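You operate a simulated robot arm through the tools that you are given. There is no shell and no other tool. Be economical: measure what you need, move in short steps, check, and stop when the job is done.

You are at the controls of a simulated two-armed robot. One attempt, no reset.

Task
Hang the blue-head probe in the stirrer clamp, loosen the clamp knob, lower the clamp and tighten the knob.
Fine: clamp all the way down, so that the probe dips into the sample on the plate. Leave the samples and the other controls.

It is judged by the outcome, as a careful person would: the job done as asked, and still so three seconds after it is handed in. It fails if anything else is knocked over, pushed out of place, dropped, spilled or broken.

Robot
Two 7-joint arms with fingered hands on one trunk, on a carriage that runs on a rail from [108, -896] to [-117, 971] (x, y) and turns from -3.351 to 2.461 rad about z. Base frame: it is fixed where the carriage stands at the start and does not move with it; the origin is on the floor, on the carriage's upright axis, x ahead of it, y to its left, z up. Lengths are in mm, angles in rad, forces in N, time in s.
The left shoulder is at the start at [70, 188, 1221], the right one opposite. With the tool pointing down near the work surface each hand reaches from about 100 to 820 mm from the robot's upright axis, wherever it stands, measured 20 degrees to its own side. Places, roughly: bath wall switch [1100, -800, 1200]; dose key [800, -100, 1500]; fork of the clamp [900, -500, 1200]; heat wall switch [1100, -1000, 1200]; mix wall switch [1000, -700, 1300]; spin wall switch [1100, -900, 1300]; stir wall switch [1000, -700, 1200]; stirrer clamp [900, -500, 1300]; stirrer clamp knob [900, -400, 1300]; stirrer heat dial [700, -600, 1000]; stirrer run key [800, -400, 1000]; stirrer speed dial [700, -400, 1000]; stirrer stop key [800, -600, 1000]; table wall switch [1100, -800, 1300]; test wall switch [1100, -900, 1200]; wash wall switch [1100, -1000, 1300]. Payload 4 kg a hand.
The tool frame of a hand sits at the grasp point between the pads (the TCP): z along the fingers, y along the line on which they close. The tips reach 26 mm beyond it. Largest opening 132 mm; the body of the gripper starts 73 mm behind the TCP. The gripper is a hand of 4 fingers: y runs from the thumb to the fingers, the wrist lies at [0, 0, -224] in the tool frame.
Orientation is told as [roll, pitch, yaw] about the base's x, y, z axes, in that order, counted from this pose: with the fingers straight down and closing along the base's y, the tool's x points along the base's -x, its y along +y and its z along -z.

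Tools
- The arms move only by the tool arm_command. It takes "left_motion", "right_motion" or both (then of equal length, played together; a hand with none holds still); each is a list of rows, each a list of 6 numbers: the turn, a rotation vector about the tool's x, y, z in rad, then the shift along the tool's x, y, z in mm. In form: [[rx, ry, rz, tx, ty, tz], ...]. A call has 1 to 10 rows; each row is the pose to reach, as a shift and turn from the pose commanded when the call began, along the tool's axes at that moment. Each row takes 0.2 s and may step no farther than 50 mm and 0.15 rad from the row before; otherwise, the whole call is refused. A pose out of reach is approached as far as the arm can. The call stops where the force on the tool passes 40 N (or 10 N more than at its start, if that is more) or the arm is blocked; 0.2 s more then pass. In this call time passes only in rows, and 0.2 s behind the last. It gives the time, the measured TCP pose, the force on the tool (base axes), the opening and the grip force at its end, in the units of the frame above (readings bear some noise), with the torque about the TCP (base axes, N m) and any sound that the robot's microphone picked up.
- Cameras (640 x 400 px; columns grow to the right, rows downward): "scene" is now at [138.6, -26.2, 1506.7]; the picture's right is [-0.30, -0.95, 0.00], its down [-0.14, 0.04, -0.99] and it looks along [0.94, -0.30, -0.14] (base axes); focal length 224 px, centre (320, 200). "left" rides on the left gripper at [-73, 6, -94] in its tool frame; the picture's right is [-0.08, -1.00, 0.00], its down [0.79, -0.06, -0.62] and it looks along [0.61, -0.05, 0.79] (tool axes); focal length 230 px, centre (320, 200). "right" rides on the right gripper at [73, 6, -94] in its tool frame; the picture's right is [-0.08, 1.00, 0.00], its down [-0.78, -0.06, -0.62] and it looks along [-0.61, -0.05, 0.79] (tool axes); focal length 230 px, centre (320, 200). There is no depth. A picture from a camera that has moved, and an enlarged one, comes with that camera's place and axes in the base frame and with its lens. The place of the scene camera against the robot may be out by one fixed shift of up to 18 mm in any direction.
- snapshot(camera): a new picture of that camera. The clock stands still meanwhile.
- slide_trunk(by): slides the trunk up (or, below 0, down) by that many mm; the arms and the scene camera ride with it, the base frame stays. It gives what a move gives, with no picture.
- roll_base(legs): drives the robot by 1 to 6 legs, each [ahead, left, turn to the left] in mm, mm and rad, along the robot's own axes; the way and the turn of a leg run together, so that a leg with both is an arc; at most 1500 mm and 3.142 rad a leg. The arms and the cameras ride along, it lands a little off, and it stops where it bumps. It keeps to its track: a leg is cut to what the track allows. It gives what a move gives.
- set_fingers(finger1, finger2, finger3, thumb_bend, hand): sets how far each is bent, from 0 (flat) to 1 (curled in); at 0.3 the hand is open as for a grip, at 0.7 the pads meet at the TCP. One left out holds its place. A second passes; each finger stops where it meets its share of the squeeze, and holds until it gets a number again. It is the only way to open and close the hand. It gives what a move gives, with no picture; readings hold the bend of each and the force on the fingers (four entries, about 0 where the hand has none), thumb and palm.
- head_to(pan, tilt): turns the head with the scene camera to pan (to the left, within 1.501 rad either way) and tilt (down, from -0.506 to 1.204), counted from straight ahead of the robot. It gives what a move gives.
- inspect(camera, box): a new picture of the part [left, top, right, bottom] of that camera's present view, enlarged. The clock stands still meanwhile.
- job_done(): hands the job in; it is judged then, once.

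Work in short steps. Places have to be worked out from the pictures, the camera data and where the tool is seen: move nearer, look again, correct. Check each grasp and each placing, and mend what went wrong. You have 120 turns and 92 pictures in all, those below and enlarged ones among them. Open the grippers and draw the arms clear of the work before you hand the job in, unless the task says otherwise; then end with one line.

The tools are called after "Call:" by a JSON object that holds its "op" and its "data". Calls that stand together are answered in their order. arm_command: Moves the arms, as the interface text tells. Its arguments: {"type":"object","properties":{"left_motion":{"type":"array","items":{"type":"array","items":{"type":"number"}}},"right_motion":{"type":"array","items":{"type":"array","items":{"type":"number"}}}},"required":[]} The other tools are called the same way: slide_trunk (by) slides the trunk up or down; set_fingers (finger1, finger2, finger3, thumb_bend, hand) moves the fingers one by one; roll_base (legs) drives the base; head_to (pan, tilt) turns the head that bears the scene camera; snapshot (camera) takes a picture; inspect (camera, box) takes an enlarged picture of a part of a camera's view; job_done () hands the job in.

At the start:

```text
time_s: 0.0
left_position: [409.6, 25.7, 1469.5]
left_orientation: [-0.002, -0.001, 0.002]
left_wrist_force: [0.7, 0.8, 0.7]
left_moment: [-0.01, 0.01, 0.0]
left_width: 131.9
left_grasp_force: 0.1
left_shape: jaw
left_bend: [0.3, 0.3, 0.3, 0.3]
left_finger forces: [0.0, 0.0, 0.0, 0.0, 0.1, 0.1]
right_position: [364.8, -316.9, 1474.9]
right_orientation: [0.0, 0.0, 0.0]
right_wrist_force: [1.2, -0.3, -0.1]
right_moment: [0.03, -0.04, 0.0]
right_width: 131.9
right_grasp_force: 0.0
right_shape: jaw
right_bend: [0.3, 0.3, 0.3, 0.3]
right_finger forces: [0.0, 0.0, 0.0, 0.0, 0.1, 0.1]
trunk travel left (down, up): [-699.0, 241.0]
robot x, y, heading: [1.9, -0.0, -0.001]
head pan, tilt: [-0.307, 0.143]
```

scene: 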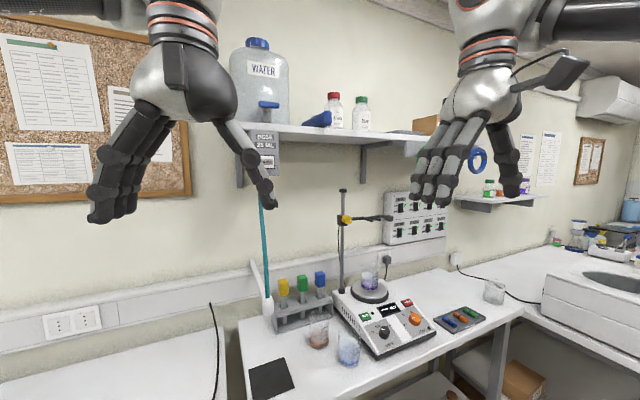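
right: 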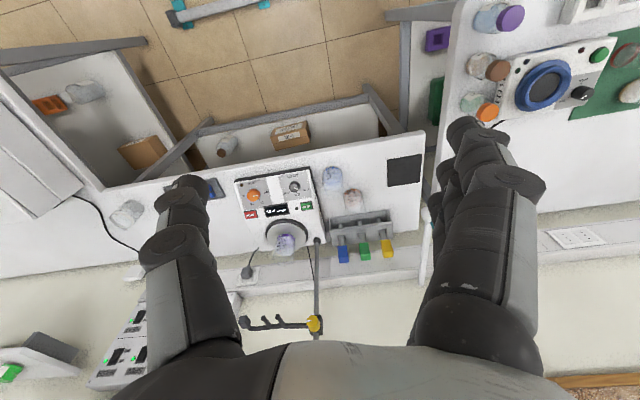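
left: 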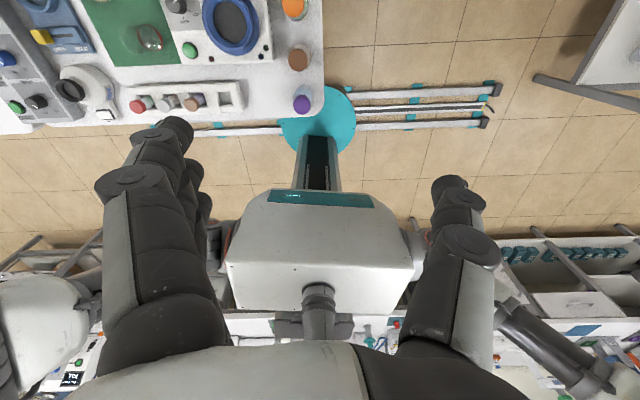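

The rack with yellow, green and blue heads stands left of the stirrer, and the clamp is on the rod. I look closer at both.

Call:
{"op": "inspect", "data": {"camera": "scene", "box": [240, 170, 460, 370]}}

Call:
{"op": "inspect", "data": {"camera": "right", "box": [200, 150, 440, 350]}}

```text
2.00 times, centred on (350, 270) of scene
camera zoom: at [138.6, -26.2, 1506.7], right [-0.3, -0.95, 0.0], down [-0.14, 0.04, -0.99], along [0.94, -0.3, -0.14], focal length 448 px, centre (260, 60)
```

zoom: 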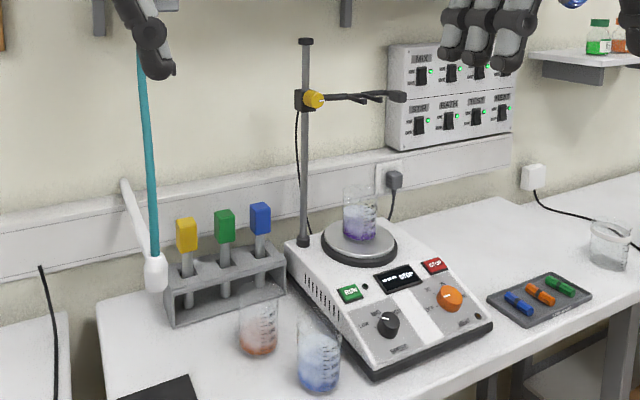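

```text
2.00 times, centred on (320, 250) of right
camera zoom: at [291.3, -311.7, 1567.2], right [0.08, 1.0, 0.0], down [0.78, -0.06, 0.62], along [0.61, -0.05, -0.79], focal length 460 px, centre (320, 100)
```

zoom: 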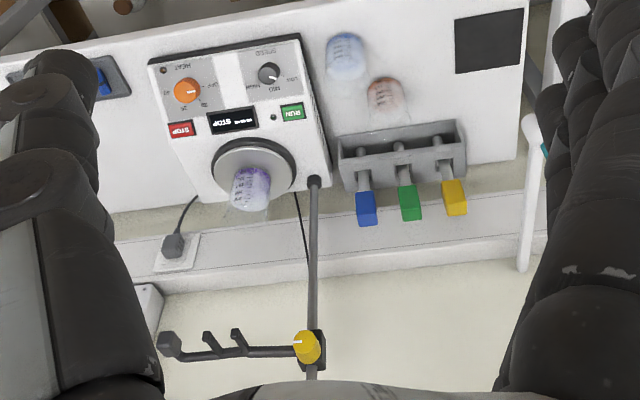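

I judge the knob near [890,-377,1300], the fork near [870,-485,1290] and the blue head near [933,-281,1050]. I drive along the rail to stand in front of them.

Call:
{"op": "roll_base", "data": {"legs": [[46, -380, 0]]}}

Call:
{"op": "head_to", "data": {"pan": 0.0, "tilt": 0.4}}

Call:
{"op": "snapshot", "data": {"camera": "scene"}}

Call:
{"op": "snapshot", "data": {"camera": "right"}}

```text
time_s: 2.4
left_position: [453.6, -348.1, 1469.4]
left_orientation: [-0.002, -0.001, 0.001]
left_wrist_force: [-0.4, 0.2, 0.0]
left_moment: [-0.04, 0.02, -0.01]
left_width: 131.9
left_grasp_force: 0.1
left_shape: jaw
left_bend: [0.3, 0.3, 0.3, 0.3]
left_finger forces: [0.0, 0.0, 0.1, 0.1, 0.1, 0.0]
right_position: [409.4, -692.0, 1475.4]
right_orientation: [-0.004, 0.0, 0.0]
right_wrist_force: [-0.5, -0.2, 0.1]
right_moment: [-0.06, 0.02, -0.02]
right_width: 131.9
right_grasp_force: 0.1
right_shape: jaw
right_bend: [0.3, 0.3, 0.3, 0.3]
right_finger forces: [0.0, 0.0, 0.0, 0.0, 0.1, 0.0]
trunk travel left (down, up): [-699.0, 241.0]
robot x, y, heading: [46.2, -379.4, -0.001]
head pan, tilt: [-0.307, 0.143]
```

```text
time_s: 3.2
left_position: [455.0, -352.4, 1468.5]
left_orientation: [0.0, 0.0, 0.002]
left_wrist_force: [0.2, -0.2, 0.4]
left_moment: [0.03, 0.0, 0.05]
left_width: 131.9
left_grasp_force: 0.0
left_shape: jaw
left_bend: [0.3, 0.3, 0.3, 0.3]
left_finger forces: [0.0, 0.0, 0.0, 0.0, 0.1, 0.0]
right_position: [410.1, -695.5, 1473.4]
right_orientation: [0.001, 0.001, 0.001]
right_wrist_force: [0.6, 0.5, -0.3]
right_moment: [0.03, 0.02, 0.02]
right_width: 132.1
right_grasp_force: 0.1
right_shape: jaw
right_bend: [0.3, 0.3, 0.3, 0.3]
right_finger forces: [0.0, 0.0, 0.1, 0.0, 0.0, 0.1]
trunk travel left (down, up): [-699.0, 241.0]
robot x, y, heading: [45.0, -376.9, 0.001]
head pan, tilt: [0.0, 0.4]
```

```text
86 pictures are left
camera scene: at [188.4, -375.5, 1482.8], right [0.0, -1.0, 0.0], down [-0.39, 0.0, -0.92], along [0.92, 0.0, -0.39], focal length 224 px, centre (320, 200)
```

scene: 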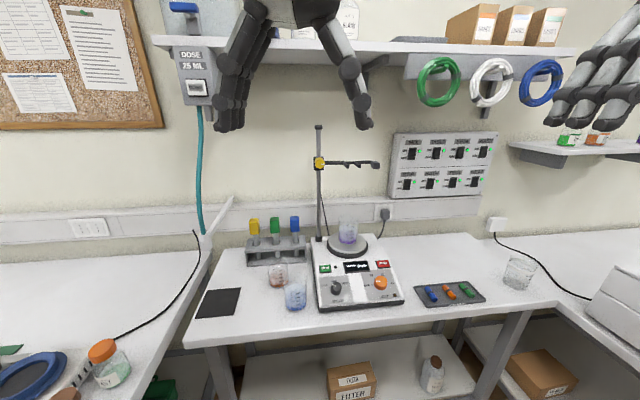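

```text
85 pictures are left
camera right: at [336.6, -688.8, 1567.0], right [0.08, 1.0, 0.0], down [0.78, -0.06, 0.62], along [0.61, -0.05, -0.79], focal length 230 px, centre (320, 200)
```

right: 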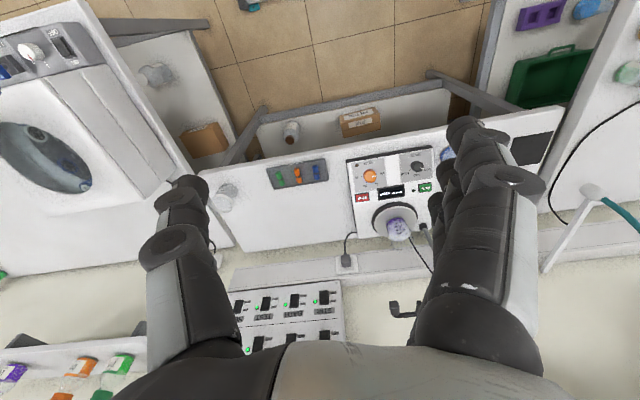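

The base stands at y = -377; I shift it about 75 mm further right, so the left shoulder faces the rack, then pitch the left hand forward towards a standoff before the rack.

Call:
{"op": "roll_base", "data": {"legs": [[9, -75, 0]]}}

Call:
{"op": "arm_command", "data": {"left_motion": [[0, -0.15, 0, -25, 14, 25], [0, -0.3, 0, -50, 28, 50], [0, -0.45, 0, -75, 42, 75], [0, -0.6, 0, -100, 56, 100], [0, -0.75, 0, -125, 70, 125], [0, -0.9, 0, -150, 84, 150], [0, -1.05, 0, -175, 98, 175], [0, -1.2, 0, -200, 112, 200], [0, -1.35, 0, -225, 126, 225], [0, -1.5, 0, -250, 140, 250]]}}

Call:
{"op": "snapshot", "data": {"camera": "left"}}

Call:
{"op": "snapshot", "data": {"camera": "scene"}}

```text
time_s: 4.2
left_position: [463.2, -417.2, 1470.1]
left_orientation: [-0.007, 0.0, 0.005]
left_wrist_force: [-0.2, 0.8, -0.1]
left_moment: [-0.04, -0.01, 0.0]
left_width: 132.1
left_grasp_force: 0.1
left_shape: jaw
left_bend: [0.3, 0.3, 0.3, 0.3]
left_finger forces: [0.1, 0.0, 0.0, 0.0, 0.1, 0.0]
right_position: [418.8, -760.2, 1477.0]
right_orientation: [-0.005, 0.0, 0.002]
right_wrist_force: [-0.4, -1.3, 0.6]
right_moment: [-0.04, -0.01, 0.02]
right_width: 131.7
right_grasp_force: 0.0
right_shape: jaw
right_bend: [0.3, 0.3, 0.3, 0.3]
right_finger forces: [0.0, 0.0, 0.0, 0.0, 0.0, 0.0]
trunk travel left (down, up): [-699.0, 241.0]
robot x, y, heading: [55.4, -451.2, 0.0]
head pan, tilt: [0.0, 0.4]
```

```text
time_s: 6.4
left_position: [714.0, -281.6, 1217.6]
left_orientation: [-0.044, -1.5, 0.047]
left_wrist_force: [0.0, -0.4, -0.3]
left_moment: [0.02, -0.01, 0.0]
left_width: 131.9
left_grasp_force: 0.1
left_shape: jaw
left_bend: [0.3, 0.3, 0.3, 0.3]
left_finger forces: [0.0, 0.1, 0.0, 0.0, 0.0, 0.0]
right_position: [420.0, -765.5, 1475.9]
right_orientation: [0.0, 0.001, 0.001]
right_wrist_force: [0.6, 0.3, 0.3]
right_moment: [-0.04, -0.02, -0.03]
right_width: 132.0
right_grasp_force: 0.0
right_shape: jaw
right_bend: [0.3, 0.3, 0.3, 0.3]
right_finger forces: [0.0, 0.1, 0.0, 0.0, 0.0, 0.1]
trunk travel left (down, up): [-699.0, 241.0]
robot x, y, heading: [55.7, -449.0, 0.005]
head pan, tilt: [0.0, 0.4]
```

```text
84 pictures are left
camera left: at [626.5, -276.7, 1297.3], right [0.01, -1.0, 0.08], down [-0.67, -0.07, -0.74], along [0.74, -0.05, -0.67], focal length 230 px, centre (320, 200)
```

left: 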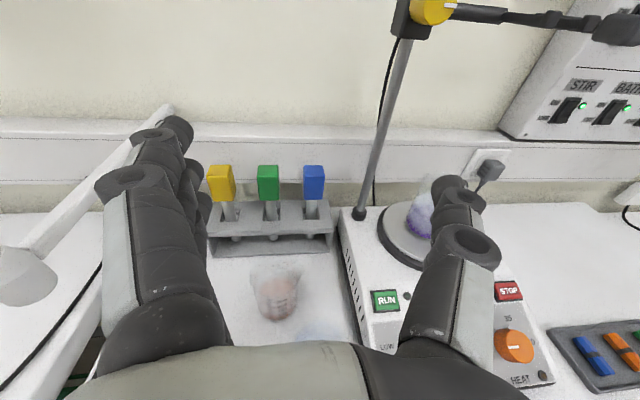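

```text
83 pictures are left
camera scene: at [198.2, -446.7, 1482.8], right [0.0, -1.0, 0.0], down [-0.39, 0.0, -0.92], along [0.92, 0.0, -0.39], focal length 224 px, centre (320, 200)
```

scene: 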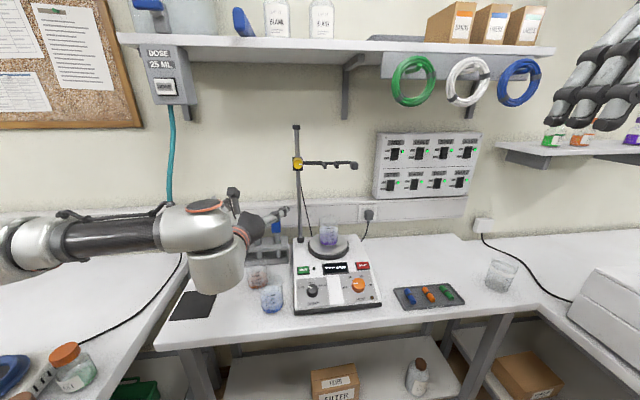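

The left camera puts the blue head near [938,-284,1057], with heads about 78 mm apart. I pre-shape the hand narrower and lower it in front of the blue head.

Call:
{"op": "set_fingers", "data": {"hand": "left", "finger1": 0.48, "finger2": 0.48, "finger3": 0.48, "thumb_bend": 0.48}}

Call:
{"op": "arm_command", "data": {"left_motion": [[0, 0, 0, 35, 0, 20], [0, 0, 0, 70, 0, 40], [0, 0, 0, 105, 0, 60], [0, 0, 0, 130, 0, 80]]}}

Call:
{"op": "snapshot", "data": {"camera": "left"}}

Call:
{"op": "inspect", "data": {"camera": "scene", "box": [200, 110, 400, 320]}}

```text
time_s: 7.4
left_position: [712.9, -283.2, 1219.4]
left_orientation: [-0.034, -1.502, 0.036]
left_wrist_force: [-1.1, 0.1, -1.1]
left_moment: [0.01, 0.0, 0.0]
left_width: 78.1
left_grasp_force: 0.0
left_shape: fingers
left_bend: [0.48, 0.48, 0.48, 0.48]
left_finger forces: [0.1, 0.0, 0.1, 0.0, 0.0, 0.1]
right_position: [420.3, -766.2, 1474.9]
right_orientation: [-0.002, 0.001, 0.003]
right_wrist_force: [0.0, 0.1, -0.4]
right_moment: [-0.02, 0.0, -0.03]
right_width: 132.0
right_grasp_force: 0.0
right_shape: jaw
right_bend: [0.3, 0.3, 0.3, 0.3]
right_finger forces: [0.0, 0.0, 0.0, 0.0, 0.0, 0.1]
trunk travel left (down, up): [-699.0, 241.0]
robot x, y, heading: [55.3, -452.7, 0.0]
head pan, tilt: [0.0, 0.4]
```

```text
time_s: 8.4
left_position: [784.0, -293.1, 1089.8]
left_orientation: [-0.023, -1.495, 0.036]
left_wrist_force: [0.9, -0.2, -0.3]
left_moment: [-0.01, -0.02, 0.02]
left_width: 78.2
left_grasp_force: 0.0
left_shape: fingers
left_bend: [0.48, 0.48, 0.48, 0.48]
left_finger forces: [0.1, 0.0, 0.1, 0.0, 0.1, 0.0]
left hand out of reach, approached as far as the arm can: row 4
right_position: [421.1, -766.7, 1475.2]
right_orientation: [-0.001, 0.0, 0.002]
right_wrist_force: [0.1, 0.8, -0.1]
right_moment: [0.04, 0.01, -0.01]
right_width: 131.6
right_grasp_force: 0.0
right_shape: jaw
right_bend: [0.3, 0.3, 0.3, 0.3]
right_finger forces: [0.0, 0.1, 0.0, 0.1, 0.1, 0.0]
trunk travel left (down, up): [-699.0, 241.0]
robot x, y, heading: [51.5, -451.2, 0.001]
head pan, tilt: [0.0, 0.4]
```

```text
82 pictures are left
camera left: at [696.4, -289.2, 1169.5], right [0.02, -1.0, 0.08], down [-0.67, -0.07, -0.74], along [0.74, -0.04, -0.67], focal length 230 px, centre (320, 200)
```

left: 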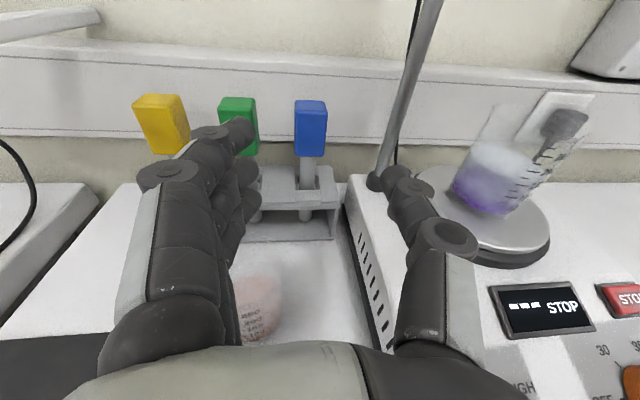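

```text
1.90 times, centred on (300, 215) of scene
camera zoom: at [198.2, -447.3, 1482.7], right [0.0, -1.0, 0.0], down [-0.39, 0.0, -0.92], along [0.92, 0.0, -0.39], focal length 427 px, centre (358, 171)
```

zoom: 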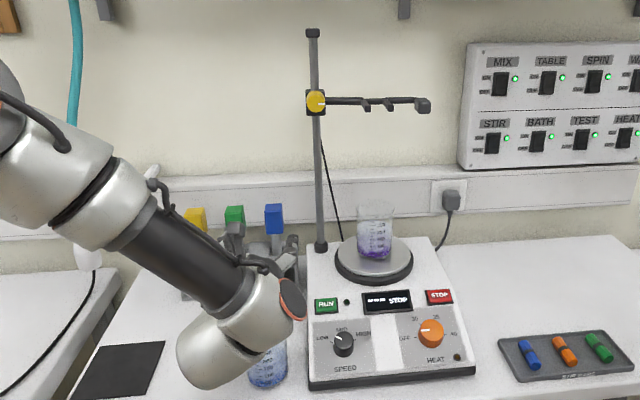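

The blue head is about [935,-283,1034..1090]. The arm's last row was clipped, so I test how far forward it goes at this height.

Call:
{"op": "arm_command", "data": {"left_motion": [[0, 0, 0, 0, 0, 15], [0, 0, 0, 0, 0, 30]]}}

```text
time_s: 9.0
left_position: [813.3, -297.5, 1090.9]
left_orientation: [-0.026, -1.493, 0.038]
left_wrist_force: [-0.1, 0.6, 0.9]
left_moment: [-0.01, 0.0, -0.02]
left_width: 78.0
left_grasp_force: 0.2
left_shape: fingers
left_bend: [0.48, 0.48, 0.48, 0.48]
left_finger forces: [0.1, 0.0, 0.0, 0.1, 0.0, 0.0]
left hand out of reach, approached as far as the arm can: row 1, 2
right_position: [420.9, -767.3, 1475.6]
right_orientation: [-0.002, 0.0, 0.002]
right_wrist_force: [-0.7, -0.3, 0.2]
right_moment: [0.0, 0.02, 0.02]
right_width: 131.9
right_grasp_force: 0.0
right_shape: jaw
right_bend: [0.3, 0.3, 0.3, 0.3]
right_finger forces: [0.0, 0.1, 0.0, 0.0, 0.0, 0.1]
trunk travel left (down, up): [-699.0, 241.0]
robot x, y, heading: [54.6, -451.7, 0.005]
head pan, tilt: [0.0, 0.4]
```

It moved forward but drifted to the right, as if against a joint limit; I move the carriage about 100 mm right so that the target lies more to the left arm's own side.

Call:
{"op": "roll_base", "data": {"legs": [[12, -100, 0]]}}

Call:
{"op": "arm_command", "data": {"left_motion": [[0, 0, 0, 0, 40, 0], [0, 0, 0, 0, 80, 0], [0, 0, 0, 0, 113, 0]]}}

```text
time_s: 10.2
left_position: [823.9, -396.1, 1091.3]
left_orientation: [-0.04, -1.493, 0.053]
left_wrist_force: [0.8, 0.2, -0.5]
left_moment: [-0.02, 0.01, 0.01]
left_width: 77.8
left_grasp_force: 0.0
left_shape: fingers
left_bend: [0.48, 0.48, 0.48, 0.48]
left_finger forces: [0.0, 0.0, 0.1, 0.0, 0.0, 0.0]
right_position: [431.3, -863.7, 1475.6]
right_orientation: [-0.004, 0.0, 0.002]
right_wrist_force: [-0.2, -0.5, -0.9]
right_moment: [-0.03, 0.01, -0.01]
right_width: 131.9
right_grasp_force: 0.1
right_shape: jaw
right_bend: [0.3, 0.3, 0.3, 0.3]
right_finger forces: [0.1, 0.1, 0.0, 0.1, 0.0, 0.0]
trunk travel left (down, up): [-699.0, 241.0]
robot x, y, heading: [66.5, -550.0, 0.004]
head pan, tilt: [0.0, 0.4]
```

```text
time_s: 11.0
left_position: [826.9, -328.3, 1126.5]
left_orientation: [0.021, -1.457, 0.036]
left_wrist_force: [-0.4, -0.2, 0.1]
left_moment: [0.03, -0.01, 0.01]
left_width: 77.4
left_grasp_force: 0.0
left_shape: fingers
left_bend: [0.48, 0.48, 0.48, 0.48]
left_finger forces: [0.0, 0.0, 0.0, 0.0, 0.2, 0.0]
left hand out of reach, approached as far as the arm can: row 1, 2, 3
right_position: [432.0, -866.4, 1474.5]
right_orientation: [-0.002, 0.0, 0.0]
right_wrist_force: [-0.2, -0.1, -0.1]
right_moment: [-0.01, 0.01, 0.0]
right_width: 131.8
right_grasp_force: 0.1
right_shape: jaw
right_bend: [0.3, 0.3, 0.3, 0.3]
right_finger forces: [0.0, 0.1, 0.0, 0.0, 0.1, 0.0]
trunk travel left (down, up): [-699.0, 241.0]
robot x, y, heading: [66.5, -548.3, 0.002]
head pan, tilt: [0.0, 0.4]
```

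That direction made it worse, so the limit is on y and on height. I raise and draw back the hand, return the carriage, and lower the trunk instead.

Call:
{"op": "arm_command", "data": {"left_motion": [[0, 0, 0, -45, 0, -15], [0, 0, 0, -90, 0, -30], [0, 0, 0, -135, 0, -45], [0, 0, 0, -180, 0, -60]]}}

Call:
{"op": "roll_base", "data": {"legs": [[-20, 170, 0]]}}

Call:
{"op": "slide_trunk", "data": {"by": -170}}

Call:
{"op": "snapshot", "data": {"camera": "scene"}}

```text
time_s: 12.0
left_position: [786.0, -329.7, 1314.9]
left_orientation: [0.013, -1.458, 0.039]
left_wrist_force: [-0.6, 0.4, 0.2]
left_moment: [0.02, 0.04, 0.01]
left_width: 77.8
left_grasp_force: 0.0
left_shape: fingers
left_bend: [0.48, 0.48, 0.48, 0.48]
left_finger forces: [0.0, 0.0, 0.0, 0.0, 0.0, 0.0]
right_position: [430.4, -864.5, 1474.9]
right_orientation: [-0.002, -0.001, 0.002]
right_wrist_force: [0.5, -0.1, 0.1]
right_moment: [0.01, 0.01, 0.01]
right_width: 132.2
right_grasp_force: 0.1
right_shape: jaw
right_bend: [0.3, 0.3, 0.3, 0.3]
right_finger forces: [0.1, 0.0, 0.0, 0.0, 0.1, 0.1]
trunk travel left (down, up): [-699.0, 241.0]
robot x, y, heading: [65.4, -548.8, 0.001]
head pan, tilt: [0.0, 0.4]
```

```text
time_s: 13.5
left_position: [768.4, -163.7, 1313.8]
left_orientation: [0.045, -1.457, 0.007]
left_wrist_force: [-0.2, -1.0, -0.2]
left_moment: [-0.05, 0.01, 0.03]
left_width: 77.9
left_grasp_force: 0.1
left_shape: fingers
left_bend: [0.48, 0.48, 0.48, 0.48]
left_finger forces: [0.0, 0.0, 0.0, 0.1, 0.1, 0.0]
right_position: [411.1, -700.2, 1473.7]
right_orientation: [0.001, 0.002, 0.003]
right_wrist_force: [0.5, -0.7, -0.6]
right_moment: [0.06, 0.01, -0.01]
right_width: 131.9
right_grasp_force: 0.0
right_shape: jaw
right_bend: [0.3, 0.3, 0.3, 0.3]
right_finger forces: [0.1, 0.0, 0.0, 0.1, 0.0, 0.0]
trunk travel left (down, up): [-699.0, 241.0]
robot x, y, heading: [41.6, -375.6, 0.004]
head pan, tilt: [0.0, 0.4]
```

```text
time_s: 15.4
left_position: [767.7, -161.8, 1144.0]
left_orientation: [0.021, -1.459, 0.031]
left_wrist_force: [0.5, 0.4, -0.3]
left_moment: [0.01, 0.01, 0.01]
left_width: 77.6
left_grasp_force: 0.1
left_shape: fingers
left_bend: [0.48, 0.48, 0.48, 0.48]
left_finger forces: [0.0, 0.1, 0.0, 0.0, 0.1, 0.0]
right_position: [410.7, -695.3, 1305.5]
right_orientation: [-0.001, 0.001, 0.001]
right_wrist_force: [0.0, -0.2, 0.3]
right_moment: [0.0, -0.01, 0.01]
right_width: 131.9
right_grasp_force: 0.0
right_shape: jaw
right_bend: [0.3, 0.3, 0.3, 0.3]
right_finger forces: [0.0, 0.1, 0.0, 0.0, 0.1, 0.0]
trunk travel left (down, up): [-529.0, 411.0]
robot x, y, heading: [47.1, -380.6, 0.001]
head pan, tilt: [0.0, 0.4]
```

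```text
80 pictures are left
camera scene: at [188.5, -376.9, 1312.9], right [0.0, -1.0, 0.0], down [-0.39, 0.0, -0.92], along [0.92, 0.0, -0.39], focal length 224 px, centre (320, 200)
```

scene: 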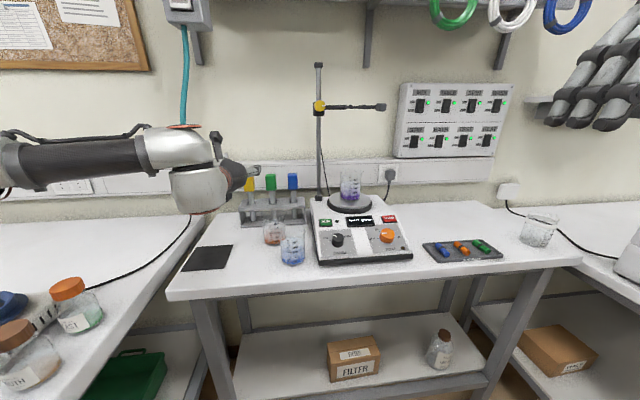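

The forearm is now level. I shift the hand to y = -283 and lower it in front of the blue head.

Call:
{"op": "arm_command", "data": {"left_motion": [[0, -0.02, 0, 0, -40, 0], [0, -0.04, 0, 0, -80, 0], [0, -0.06, 0, 20, -121, 20], [0, -0.06, 0, 60, -121, 45]]}}

Call:
{"op": "snapshot", "data": {"camera": "left"}}

```text
time_s: 16.4
left_position: [812.6, -279.1, 1077.9]
left_orientation: [0.029, -1.517, 0.023]
left_wrist_force: [-1.0, -0.1, 0.3]
left_moment: [-0.04, -0.05, 0.01]
left_width: 77.8
left_grasp_force: 0.0
left_shape: fingers
left_bend: [0.48, 0.48, 0.48, 0.48]
left_finger forces: [0.0, 0.0, 0.1, 0.1, 0.0, 0.0]
right_position: [412.4, -694.3, 1305.7]
right_orientation: [-0.003, 0.0, 0.002]
right_wrist_force: [0.2, -0.1, -0.5]
right_moment: [0.01, 0.03, -0.03]
right_width: 132.3
right_grasp_force: 0.0
right_shape: jaw
right_bend: [0.3, 0.3, 0.3, 0.3]
right_finger forces: [0.0, 0.0, 0.0, 0.0, 0.0, 0.1]
trunk travel left (down, up): [-529.0, 411.0]
robot x, y, heading: [49.5, -379.7, -0.0]
head pan, tilt: [0.0, 0.4]
```

```text
79 pictures are left
camera left: at [723.9, -279.3, 1155.5], right [0.06, -1.0, 0.08], down [-0.65, -0.1, -0.75], along [0.76, -0.01, -0.66], focal length 230 px, centre (320, 200)
```

left: 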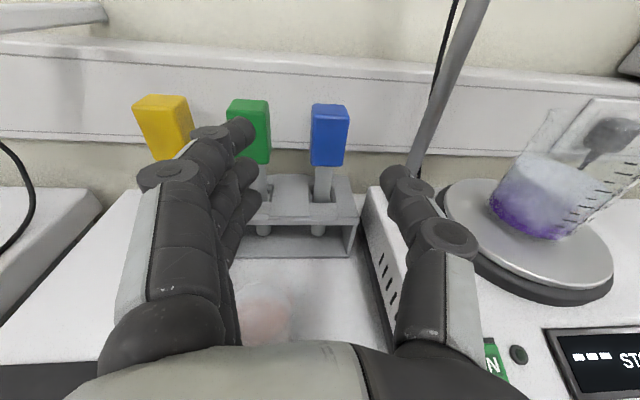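

Head is confirmed at about [935,-285,1032..1088]. I narrow the hand slightly and advance halfway, straightening the yaw.

Call:
{"op": "set_fingers", "data": {"hand": "left", "finger1": 0.53, "finger2": 0.53, "finger3": 0.53, "thumb_bend": 0.53}}

Call:
{"op": "arm_command", "data": {"left_motion": [[0.02, 0, 0, 0, -4, 20], [0.04, 0, 0, 1, -8, 40], [0.055, 0, 0, 3, -11, 65]]}}

Call:
{"op": "snapshot", "data": {"camera": "left"}}

```text
time_s: 17.4
left_position: [813.1, -280.4, 1078.3]
left_orientation: [0.049, -1.519, 0.007]
left_wrist_force: [-0.9, 0.1, 0.4]
left_moment: [0.02, -0.02, 0.0]
left_width: 61.6
left_grasp_force: 0.1
left_shape: fingers
left_bend: [0.53, 0.53, 0.53, 0.53]
left_finger forces: [0.0, 0.0, 0.1, 0.0, 0.1, 0.0]
right_position: [411.4, -696.3, 1305.2]
right_orientation: [0.0, 0.001, 0.001]
right_wrist_force: [0.0, 0.6, 0.4]
right_moment: [0.03, 0.0, 0.0]
right_width: 131.7
right_grasp_force: 0.1
right_shape: jaw
right_bend: [0.3, 0.3, 0.3, 0.3]
right_finger forces: [0.0, 0.0, 0.1, 0.0, 0.1, 0.0]
trunk travel left (down, up): [-529.0, 411.0]
robot x, y, heading: [47.0, -376.1, 0.0]
head pan, tilt: [0.0, 0.4]
```

```text
time_s: 18.2
left_position: [879.2, -288.3, 1070.1]
left_orientation: [0.006, -1.518, -0.007]
left_wrist_force: [1.0, -0.1, 0.3]
left_moment: [0.0, -0.02, -0.01]
left_width: 61.8
left_grasp_force: 0.1
left_shape: fingers
left_bend: [0.53, 0.53, 0.53, 0.53]
left_finger forces: [0.0, 0.1, 0.0, 0.0, 0.2, 0.0]
right_position: [411.5, -696.8, 1304.4]
right_orientation: [0.0, 0.0, 0.003]
right_wrist_force: [0.3, 0.1, -0.4]
right_moment: [0.01, 0.04, -0.01]
right_width: 131.9
right_grasp_force: 0.0
right_shape: jaw
right_bend: [0.3, 0.3, 0.3, 0.3]
right_finger forces: [0.0, 0.0, 0.0, 0.1, 0.1, 0.0]
trunk travel left (down, up): [-529.0, 411.0]
robot x, y, heading: [46.5, -379.8, 0.002]
head pan, tilt: [0.0, 0.4]
```

```text
78 pictures are left
camera left: at [789.7, -282.8, 1148.4], right [0.0, -1.0, 0.08], down [-0.66, -0.06, -0.75], along [0.75, -0.05, -0.66], focal length 230 px, centre (320, 200)
```

left: 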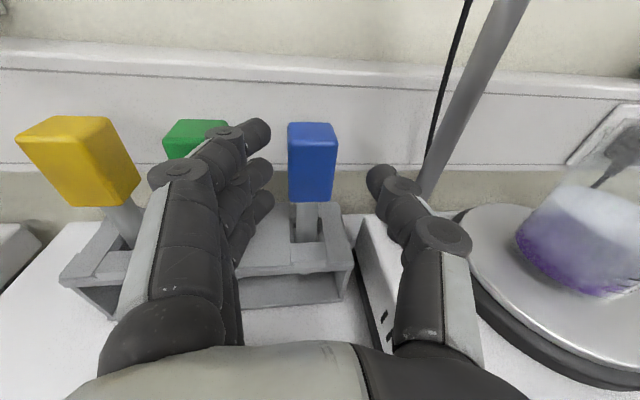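

Aligned between fingers and thumb, rod about 25 mm clear of the thumb. I advance 52 mm more.

Call:
{"op": "arm_command", "data": {"left_motion": [[0, 0, 0, -1, 3, 26], [0, 0, 0, -2, 5, 52]]}}

Call:
{"op": "snapshot", "data": {"camera": "left"}}

```text
time_s: 18.8
left_position: [929.3, -281.7, 1071.1]
left_orientation: [0.006, -1.517, -0.01]
left_wrist_force: [0.7, 0.1, 0.0]
left_moment: [-0.02, -0.04, 0.0]
left_width: 61.6
left_grasp_force: 0.2
left_shape: fingers
left_bend: [0.53, 0.53, 0.53, 0.53]
left_finger forces: [0.1, 0.1, 0.0, 0.0, 0.1, 0.0]
right_position: [409.8, -696.3, 1306.1]
right_orientation: [-0.001, 0.0, 0.001]
right_wrist_force: [0.5, 0.0, -0.4]
right_moment: [-0.03, 0.02, 0.0]
right_width: 131.8
right_grasp_force: 0.1
right_shape: jaw
right_bend: [0.3, 0.3, 0.3, 0.3]
right_finger forces: [0.1, 0.0, 0.0, 0.1, 0.0, 0.1]
trunk travel left (down, up): [-529.0, 411.0]
robot x, y, heading: [45.3, -378.9, -0.002]
head pan, tilt: [0.0, 0.4]
```

```text
77 pictures are left
camera left: at [840.7, -277.0, 1148.5], right [0.0, -1.0, 0.08], down [-0.66, -0.06, -0.75], along [0.75, -0.05, -0.66], focal length 230 px, centre (320, 200)
```

left: 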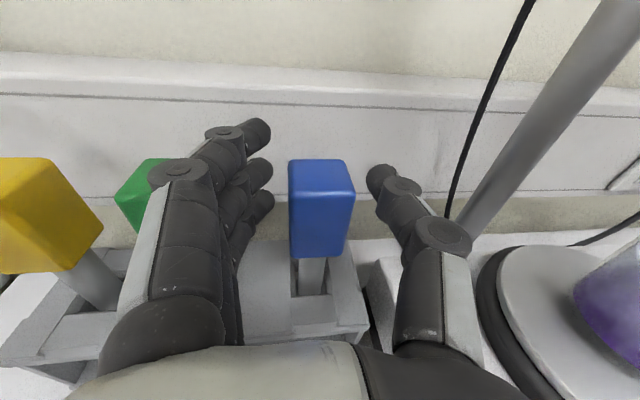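

The head sits between fingers and thumb. I close the hand on it.

Call:
{"op": "set_fingers", "data": {"hand": "left", "finger1": 0.72, "finger2": 0.72, "finger3": 0.72, "thumb_bend": 0.72}}

Call:
{"op": "snapshot", "data": {"camera": "left"}}

```text
time_s: 19.8
left_position: [927.7, -282.1, 1071.7]
left_orientation: [-0.008, -1.519, 0.008]
left_wrist_force: [0.6, 1.6, 1.5]
left_moment: [0.12, -0.1, 0.02]
left_width: 21.5
left_grasp_force: 15.6
left_shape: fingers
left_bend: [0.72, 0.61, 0.61, 0.65]
left_finger forces: [0.0, 8.2, 7.8, 0.0, 15.1, 0.0]
right_position: [411.2, -696.2, 1305.8]
right_orientation: [-0.002, 0.001, 0.001]
right_wrist_force: [-0.6, 0.5, -0.6]
right_moment: [0.02, 0.01, 0.01]
right_width: 131.8
right_grasp_force: 0.1
right_shape: jaw
right_bend: [0.3, 0.3, 0.3, 0.3]
right_finger forces: [0.0, 0.0, 0.0, 0.1, 0.1, 0.1]
trunk travel left (down, up): [-529.0, 411.0]
robot x, y, heading: [44.7, -378.5, 0.002]
head pan, tilt: [0.0, 0.4]
```

```text
76 pictures are left
camera left: at [839.8, -276.6, 1149.0], right [0.0, -1.0, 0.08], down [-0.66, -0.06, -0.75], along [0.75, -0.05, -0.66], focal length 230 px, centre (320, 200)
```

left: 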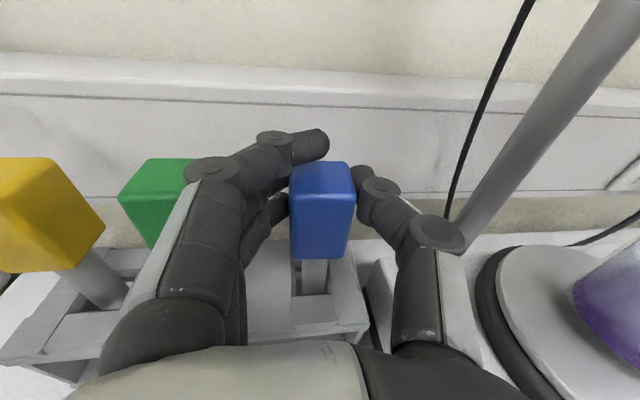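

Finger 1 passes above the head, and finger 3 sits right at its lower edge. I regrip 8 mm higher and 6 mm deeper so nothing juts below the head.

Call:
{"op": "set_fingers", "data": {"hand": "left", "finger1": 0.53, "finger2": 0.53, "finger3": 0.53, "thumb_bend": 0.56}}

Call:
{"op": "arm_command", "data": {"left_motion": [[0, 0, 0, -8, -2, 6]]}}

Call:
{"op": "set_fingers", "data": {"hand": "left", "finger1": 0.53, "finger2": 0.74, "finger3": 0.74, "thumb_bend": 0.74}}

Call:
{"op": "snapshot", "data": {"camera": "left"}}

```text
time_s: 20.8
left_position: [929.2, -281.5, 1071.7]
left_orientation: [-0.005, -1.518, 0.007]
left_wrist_force: [-0.7, 0.1, 0.2]
left_moment: [-0.02, -0.01, -0.03]
left_width: 55.1
left_grasp_force: 0.2
left_shape: fingers
left_bend: [0.53, 0.53, 0.53, 0.56]
left_finger forces: [0.0, 0.1, 0.0, 0.0, 0.1, 0.0]
right_position: [410.5, -695.5, 1305.1]
right_orientation: [-0.001, -0.001, 0.001]
right_wrist_force: [-0.3, -0.5, 0.1]
right_moment: [-0.02, -0.02, 0.0]
right_width: 132.0
right_grasp_force: 0.0
right_shape: jaw
right_bend: [0.3, 0.3, 0.3, 0.3]
right_finger forces: [0.0, 0.0, 0.0, 0.1, 0.1, 0.0]
trunk travel left (down, up): [-529.0, 411.0]
robot x, y, heading: [44.4, -381.8, 0.001]
head pan, tilt: [0.0, 0.4]
```

```text
time_s: 21.2
left_position: [935.1, -283.7, 1078.1]
left_orientation: [0.0, -1.519, -0.001]
left_wrist_force: [-1.2, -0.6, -0.3]
left_moment: [-0.03, -0.03, 0.01]
left_width: 55.7
left_grasp_force: 0.1
left_shape: fingers
left_bend: [0.53, 0.53, 0.53, 0.56]
left_finger forces: [0.1, 0.0, 0.0, 0.1, 0.0, 0.1]
right_position: [411.4, -695.9, 1303.8]
right_orientation: [0.001, 0.0, 0.0]
right_wrist_force: [0.4, -0.4, -0.6]
right_moment: [-0.02, 0.02, 0.05]
right_width: 131.7
right_grasp_force: 0.1
right_shape: jaw
right_bend: [0.3, 0.3, 0.3, 0.3]
right_finger forces: [0.0, 0.0, 0.0, 0.1, 0.0, 0.1]
trunk travel left (down, up): [-529.0, 411.0]
robot x, y, heading: [47.7, -377.4, -0.002]
head pan, tilt: [0.0, 0.4]
```

```text
time_s: 22.2
left_position: [935.7, -284.1, 1078.1]
left_orientation: [-0.008, -1.518, 0.006]
left_wrist_force: [1.0, 1.6, 0.4]
left_moment: [0.13, -0.06, 0.02]
left_width: 45.2
left_grasp_force: 16.2
left_shape: fingers
left_bend: [0.53, 0.59, 0.6, 0.66]
left_finger forces: [0.0, 8.4, 8.3, 0.0, 15.7, 0.0]
right_position: [410.8, -694.8, 1305.7]
right_orientation: [0.0, 0.0, 0.003]
right_wrist_force: [0.4, 0.1, 0.1]
right_moment: [0.02, -0.01, 0.02]
right_width: 131.8
right_grasp_force: 0.0
right_shape: jaw
right_bend: [0.3, 0.3, 0.3, 0.3]
right_finger forces: [0.0, 0.1, 0.0, 0.0, 0.0, 0.0]
trunk travel left (down, up): [-529.0, 411.0]
robot x, y, heading: [44.9, -379.2, 0.005]
head pan, tilt: [0.0, 0.4]
```

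```text
75 pictures are left
camera left: at [846.8, -278.7, 1156.0], right [0.0, -1.0, 0.08], down [-0.66, -0.06, -0.75], along [0.75, -0.05, -0.66], focal length 230 px, centre (320, 200)
```

left: 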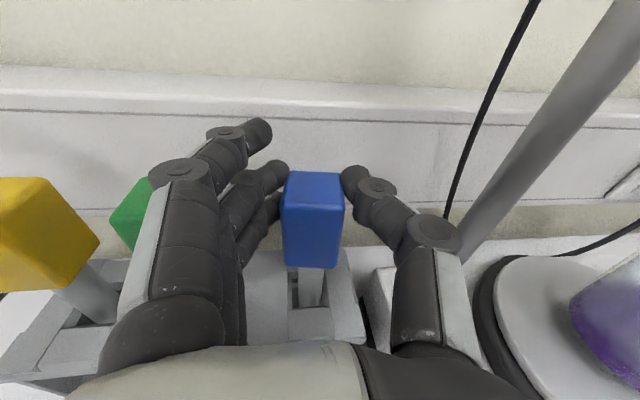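

Firm grip (16 N) by two fingers and thumb. I lift straight up with the trunk, a little at first.

Call:
{"op": "slide_trunk", "data": {"by": 60}}

Call:
{"op": "snapshot", "data": {"camera": "left"}}

Call:
{"op": "inspect", "data": {"camera": "scene", "box": [220, 80, 420, 260]}}

```text
time_s: 23.2
left_position: [935.7, -284.4, 1139.6]
left_orientation: [-0.007, -1.518, 0.005]
left_wrist_force: [0.9, 0.9, 1.3]
left_moment: [0.12, 0.0, 0.0]
left_width: 45.3
left_grasp_force: 16.0
left_shape: fingers
left_bend: [0.53, 0.59, 0.6, 0.67]
left_finger forces: [0.0, 8.2, 8.4, 0.0, 15.6, 0.0]
right_position: [410.4, -694.5, 1365.5]
right_orientation: [0.001, 0.0, 0.002]
right_wrist_force: [-0.2, -0.6, -0.4]
right_moment: [-0.04, -0.03, -0.01]
right_width: 131.8
right_grasp_force: 0.1
right_shape: jaw
right_bend: [0.3, 0.3, 0.3, 0.3]
right_finger forces: [0.1, 0.0, 0.1, 0.0, 0.0, 0.1]
trunk travel left (down, up): [-589.0, 351.0]
robot x, y, heading: [46.9, -378.1, 0.003]
head pan, tilt: [0.0, 0.4]
```

```text
74 pictures are left
camera left: at [846.7, -278.8, 1216.4], right [0.0, -1.0, 0.08], down [-0.66, -0.06, -0.75], along [0.75, -0.05, -0.65], focal length 230 px, centre (320, 200)
```

left: 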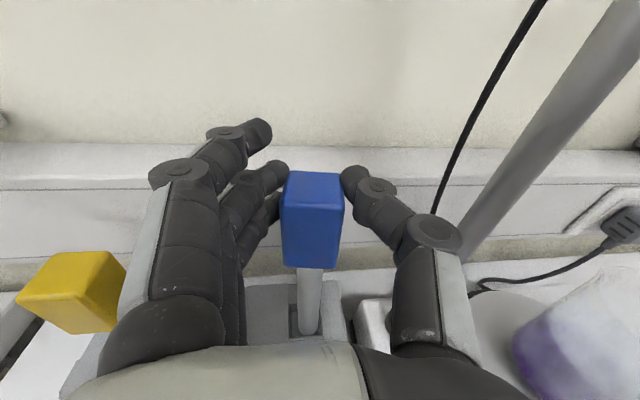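

```text
2.22 times, centred on (320, 170) of scene
camera zoom: at [188.5, -376.9, 1372.8], right [0.0, -1.0, 0.0], down [-0.39, 0.0, -0.92], along [0.92, 0.0, -0.39], focal length 498 px, centre (320, 267)
```

zoom: 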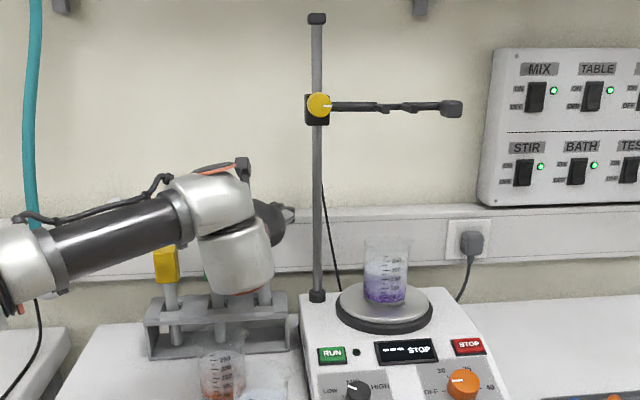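

The probe rises with the hand. I lift further until the shaft is clear of the rack.

Call:
{"op": "slide_trunk", "data": {"by": 120}}

Call:
{"op": "inspect", "data": {"camera": "scene", "box": [200, 90, 440, 290]}}

Call:
{"op": "snapshot", "data": {"camera": "left"}}

```text
time_s: 24.7
left_position: [936.0, -283.1, 1258.8]
left_orientation: [-0.006, -1.518, 0.005]
left_wrist_force: [-0.1, 0.0, -0.4]
left_moment: [-0.01, 0.02, 0.03]
left_width: 45.3
left_grasp_force: 14.9
left_shape: fingers
left_bend: [0.53, 0.59, 0.6, 0.67]
left_finger forces: [0.1, 8.4, 7.1, 0.1, 15.4, 0.1]
right_position: [411.0, -696.0, 1484.7]
right_orientation: [0.0, 0.0, 0.001]
right_wrist_force: [-0.2, -0.9, -0.5]
right_moment: [0.02, 0.02, 0.0]
right_width: 131.9
right_grasp_force: 0.1
right_shape: jaw
right_bend: [0.3, 0.3, 0.3, 0.3]
right_finger forces: [0.0, 0.0, 0.0, 0.0, 0.0, 0.0]
trunk travel left (down, up): [-709.0, 231.0]
robot x, y, heading: [44.3, -380.5, 0.002]
head pan, tilt: [0.0, 0.4]
```

```text
2.00 times, centred on (320, 190) of scene
camera zoom: at [189.0, -377.0, 1492.7], right [0.0, -1.0, 0.0], down [-0.39, 0.0, -0.92], along [0.92, 0.0, -0.39], focal length 448 px, centre (320, 220)
```

zoom: 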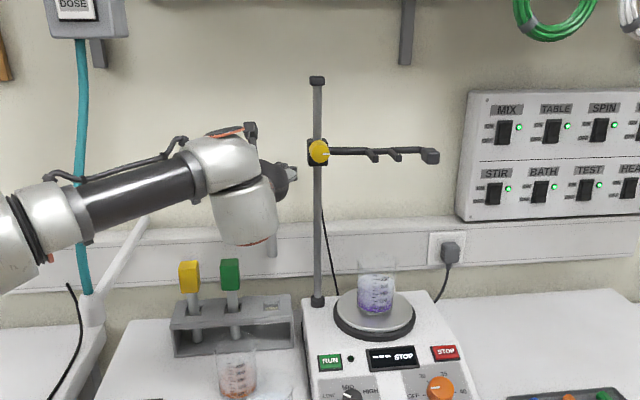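

```text
71 pictures are left
camera left: at [847.2, -278.9, 1335.6], right [0.0, -1.0, 0.08], down [-0.66, -0.06, -0.75], along [0.75, -0.05, -0.66], focal length 230 px, centre (320, 200)
```

left: 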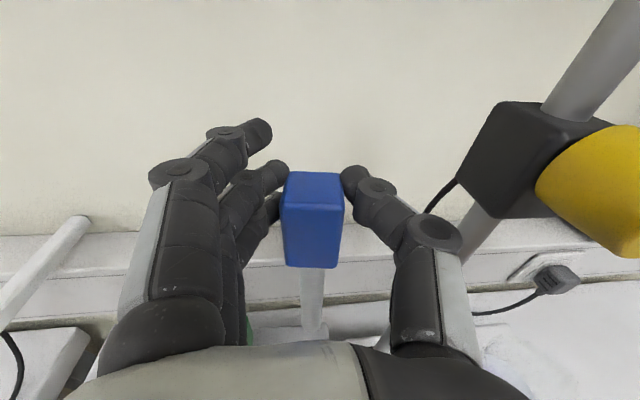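

The shaft tip is about 108 mm below the head and clear of the rack. I draw back 130 mm, away from the clamp block.

Call:
{"op": "arm_command", "data": {"left_motion": [[0, 0, 0, 0, 0, -30], [0, 0, 0, 0, 0, -65], [0, 0, 0, 0, 0, -100], [0, 0, 0, 0, 0, -130]]}}

Call:
{"op": "slide_trunk", "data": {"by": 110}}

Call:
{"op": "snapshot", "data": {"camera": "left"}}

Call:
{"op": "inspect", "data": {"camera": "scene", "box": [220, 110, 460, 310]}}

```text
time_s: 25.7
left_position: [804.5, -284.2, 1266.0]
left_orientation: [-0.016, -1.518, 0.015]
left_wrist_force: [-0.8, 0.1, -0.6]
left_moment: [0.0, 0.02, 0.01]
left_width: 45.1
left_grasp_force: 15.5
left_shape: fingers
left_bend: [0.53, 0.59, 0.6, 0.67]
left_finger forces: [0.0, 8.5, 6.9, 0.1, 15.3, 0.0]
right_position: [410.9, -694.8, 1485.2]
right_orientation: [-0.001, -0.001, 0.003]
right_wrist_force: [0.0, 0.7, 0.2]
right_moment: [-0.05, 0.0, 0.0]
right_width: 131.8
right_grasp_force: 0.0
right_shape: jaw
right_bend: [0.3, 0.3, 0.3, 0.3]
right_finger forces: [0.0, 0.0, 0.1, 0.1, 0.0, 0.0]
trunk travel left (down, up): [-709.0, 231.0]
robot x, y, heading: [45.6, -380.2, -0.003]
head pan, tilt: [0.0, 0.4]
```

```text
time_s: 27.1
left_position: [806.1, -283.6, 1376.1]
left_orientation: [-0.004, -1.518, 0.005]
left_wrist_force: [-0.5, -0.8, -0.4]
left_moment: [0.0, -0.05, -0.01]
left_width: 45.3
left_grasp_force: 15.4
left_shape: fingers
left_bend: [0.53, 0.59, 0.6, 0.67]
left_finger forces: [0.1, 8.5, 6.8, 0.1, 15.3, 0.0]
right_position: [411.4, -696.6, 1594.9]
right_orientation: [0.0, 0.001, 0.002]
right_wrist_force: [0.4, 0.1, -0.2]
right_moment: [0.02, -0.02, 0.0]
right_width: 132.1
right_grasp_force: 0.0
right_shape: jaw
right_bend: [0.3, 0.3, 0.3, 0.3]
right_finger forces: [0.0, 0.1, 0.0, 0.0, 0.1, 0.0]
trunk travel left (down, up): [-819.0, 121.0]
robot x, y, heading: [48.3, -380.8, 0.001]
head pan, tilt: [0.0, 0.4]
```

```text
70 pictures are left
camera left: at [717.5, -278.9, 1452.5], right [0.0, -1.0, 0.08], down [-0.66, -0.06, -0.75], along [0.75, -0.05, -0.66], focal length 230 px, centre (320, 200)
```

left: 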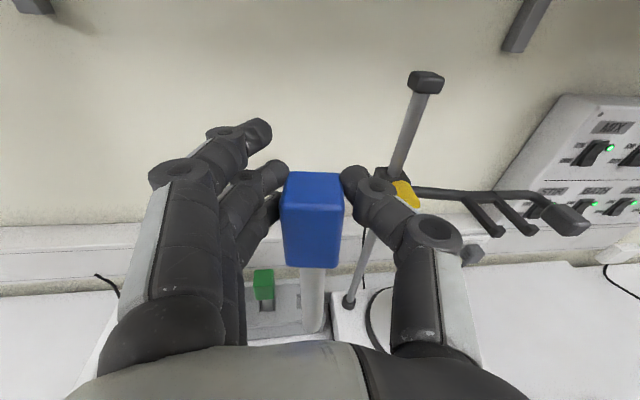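

```text
2.00 times, centred on (340, 210) of scene
camera zoom: at [189.1, -377.0, 1602.7], right [0.0, -1.0, 0.0], down [-0.39, 0.0, -0.92], along [0.92, 0.0, -0.39], focal length 448 px, centre (280, 180)
```

zoom: 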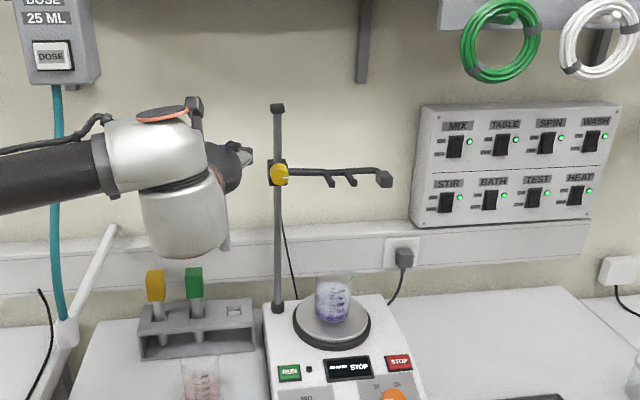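

The fork's shape is now visible; I enlarge it.

Call:
{"op": "inspect", "data": {"camera": "left", "box": [380, 130, 620, 280]}}

Call:
{"op": "inspect", "data": {"camera": "scene", "box": [300, 170, 400, 240]}}

```text
2.67 times, centred on (500, 205) of left
camera zoom: at [717.5, -278.9, 1452.5], right [0.0, -1.0, 0.08], down [-0.66, -0.06, -0.75], along [0.75, -0.05, -0.66], focal length 614 px, centre (-160, 187)
```

zoom: 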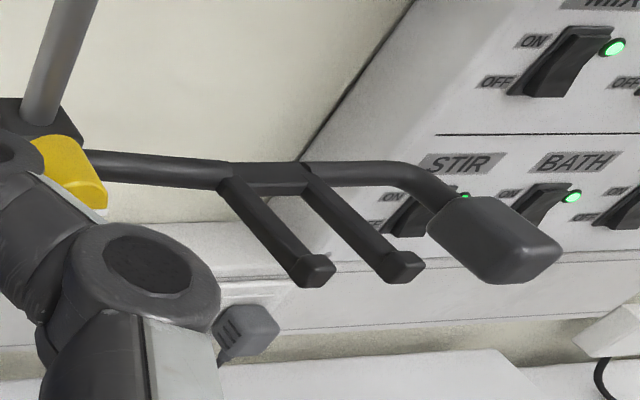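

```text
5.71 times, centred on (350, 205) of scene
camera zoom: at [189.1, -377.0, 1602.7], right [0.0, -1.0, 0.0], down [-0.39, 0.0, -0.92], along [0.92, 0.0, -0.39], focal length 1281 px, centre (149, 171)
```

zoom: 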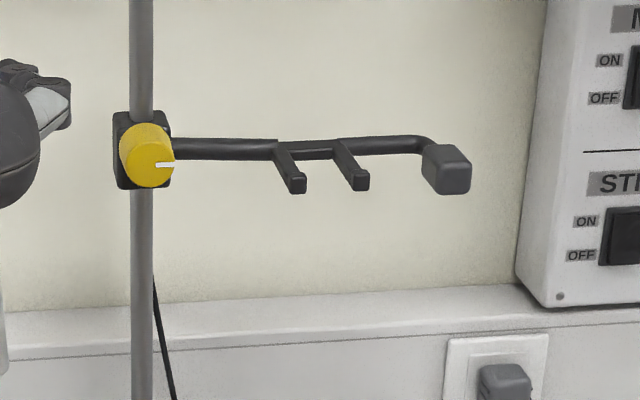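

Prong tips are at about [865, -462/-499, 1299], bar at x≈909, so the slot centre is y≈-480. I retreat 40 mm and roll the carriage 196 mm right so the probe comes in front of the slot.

Call:
{"op": "arm_command", "data": {"left_motion": [[0, 0, 0, 0, 0, -20], [0, 0, 0, 0, 0, -40]]}}

Call:
{"op": "roll_base", "data": {"legs": [[24, -197, 0]]}}

Call:
{"op": "snapshot", "data": {"camera": "left"}}

Call:
{"op": "inspect", "data": {"camera": "scene", "box": [200, 100, 440, 300]}}

```text
time_s: 27.7
left_position: [765.6, -283.7, 1378.4]
left_orientation: [-0.019, -1.518, 0.018]
left_wrist_force: [-0.5, -0.3, -1.0]
left_moment: [-0.01, 0.02, 0.01]
left_width: 45.0
left_grasp_force: 15.3
left_shape: fingers
left_bend: [0.53, 0.59, 0.6, 0.67]
left_finger forces: [0.0, 8.5, 6.8, 0.0, 15.2, 0.1]
right_position: [411.4, -695.3, 1592.9]
right_orientation: [-0.002, 0.0, 0.002]
right_wrist_force: [-0.1, 0.2, 0.2]
right_moment: [-0.01, 0.01, -0.04]
right_width: 132.2
right_grasp_force: 0.1
right_shape: jaw
right_bend: [0.3, 0.3, 0.3, 0.3]
right_finger forces: [0.0, 0.0, 0.0, 0.1, 0.1, 0.1]
trunk travel left (down, up): [-819.0, 121.0]
robot x, y, heading: [44.3, -375.8, 0.002]
head pan, tilt: [0.0, 0.4]
```

```text
time_s: 29.3
left_position: [789.9, -476.2, 1377.6]
left_orientation: [-0.079, -1.518, 0.078]
left_wrist_force: [1.3, 0.9, -0.5]
left_moment: [0.02, 0.01, -0.02]
left_width: 44.9
left_grasp_force: 15.3
left_shape: fingers
left_bend: [0.53, 0.59, 0.6, 0.67]
left_finger forces: [0.0, 8.5, 6.8, 0.0, 15.2, 0.1]
right_position: [434.5, -885.9, 1596.6]
right_orientation: [-0.006, -0.001, 0.001]
right_wrist_force: [0.3, 1.0, -0.1]
right_moment: [-0.02, -0.03, -0.02]
right_width: 131.7
right_grasp_force: 0.1
right_shape: jaw
right_bend: [0.3, 0.3, 0.3, 0.3]
right_finger forces: [0.0, 0.0, 0.0, 0.0, 0.0, 0.1]
trunk travel left (down, up): [-819.0, 121.0]
robot x, y, heading: [66.9, -573.7, 0.0]
head pan, tilt: [0.0, 0.4]
```

```text
66 pictures are left
camera left: at [700.7, -469.8, 1454.5], right [0.0, -1.0, 0.08], down [-0.66, -0.06, -0.75], along [0.75, -0.05, -0.66], focal length 230 px, centre (320, 200)
```

left: 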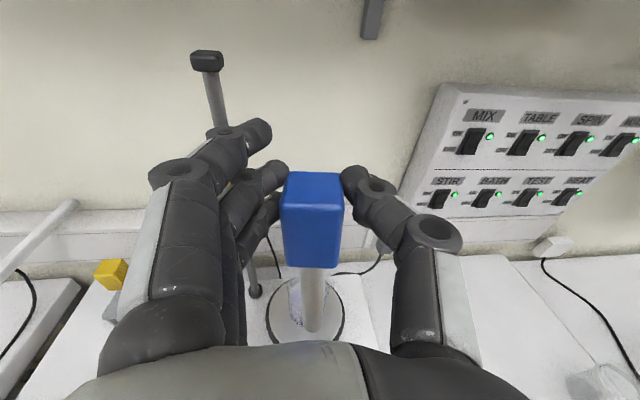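

```text
2.00 times, centred on (320, 200) of scene
camera zoom: at [211.8, -567.7, 1602.8], right [0.0, -1.0, 0.0], down [-0.39, 0.0, -0.92], along [0.92, 0.0, -0.39], focal length 448 px, centre (320, 200)
```

zoom: 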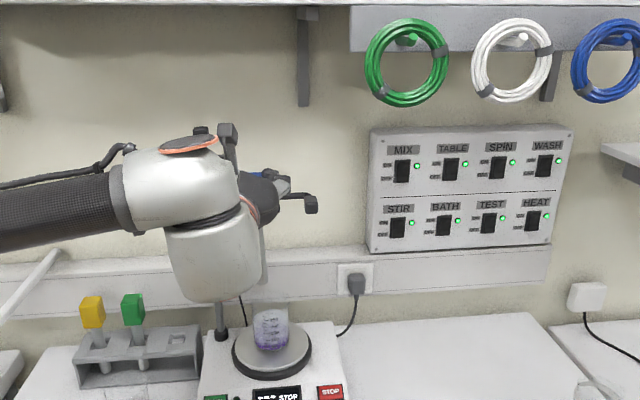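

The fork is hidden behind the head in both views; I check with the right hand's camera from the side.

Call:
{"op": "snapshot", "data": {"camera": "right"}}

```text
64 pictures are left
camera right: at [360.1, -880.0, 1688.6], right [0.08, 1.0, 0.0], down [0.78, -0.06, 0.62], along [0.62, -0.05, -0.79], focal length 230 px, centre (320, 200)
```

right: 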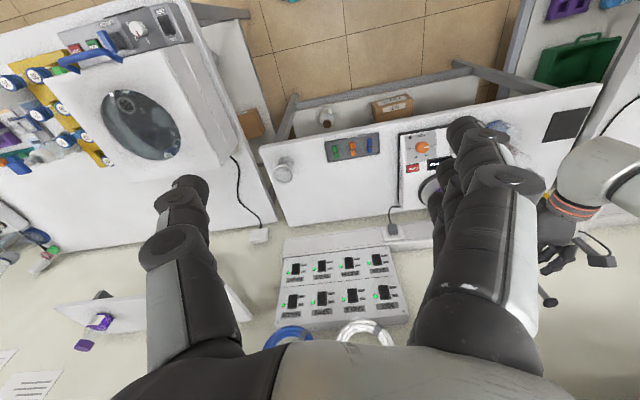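

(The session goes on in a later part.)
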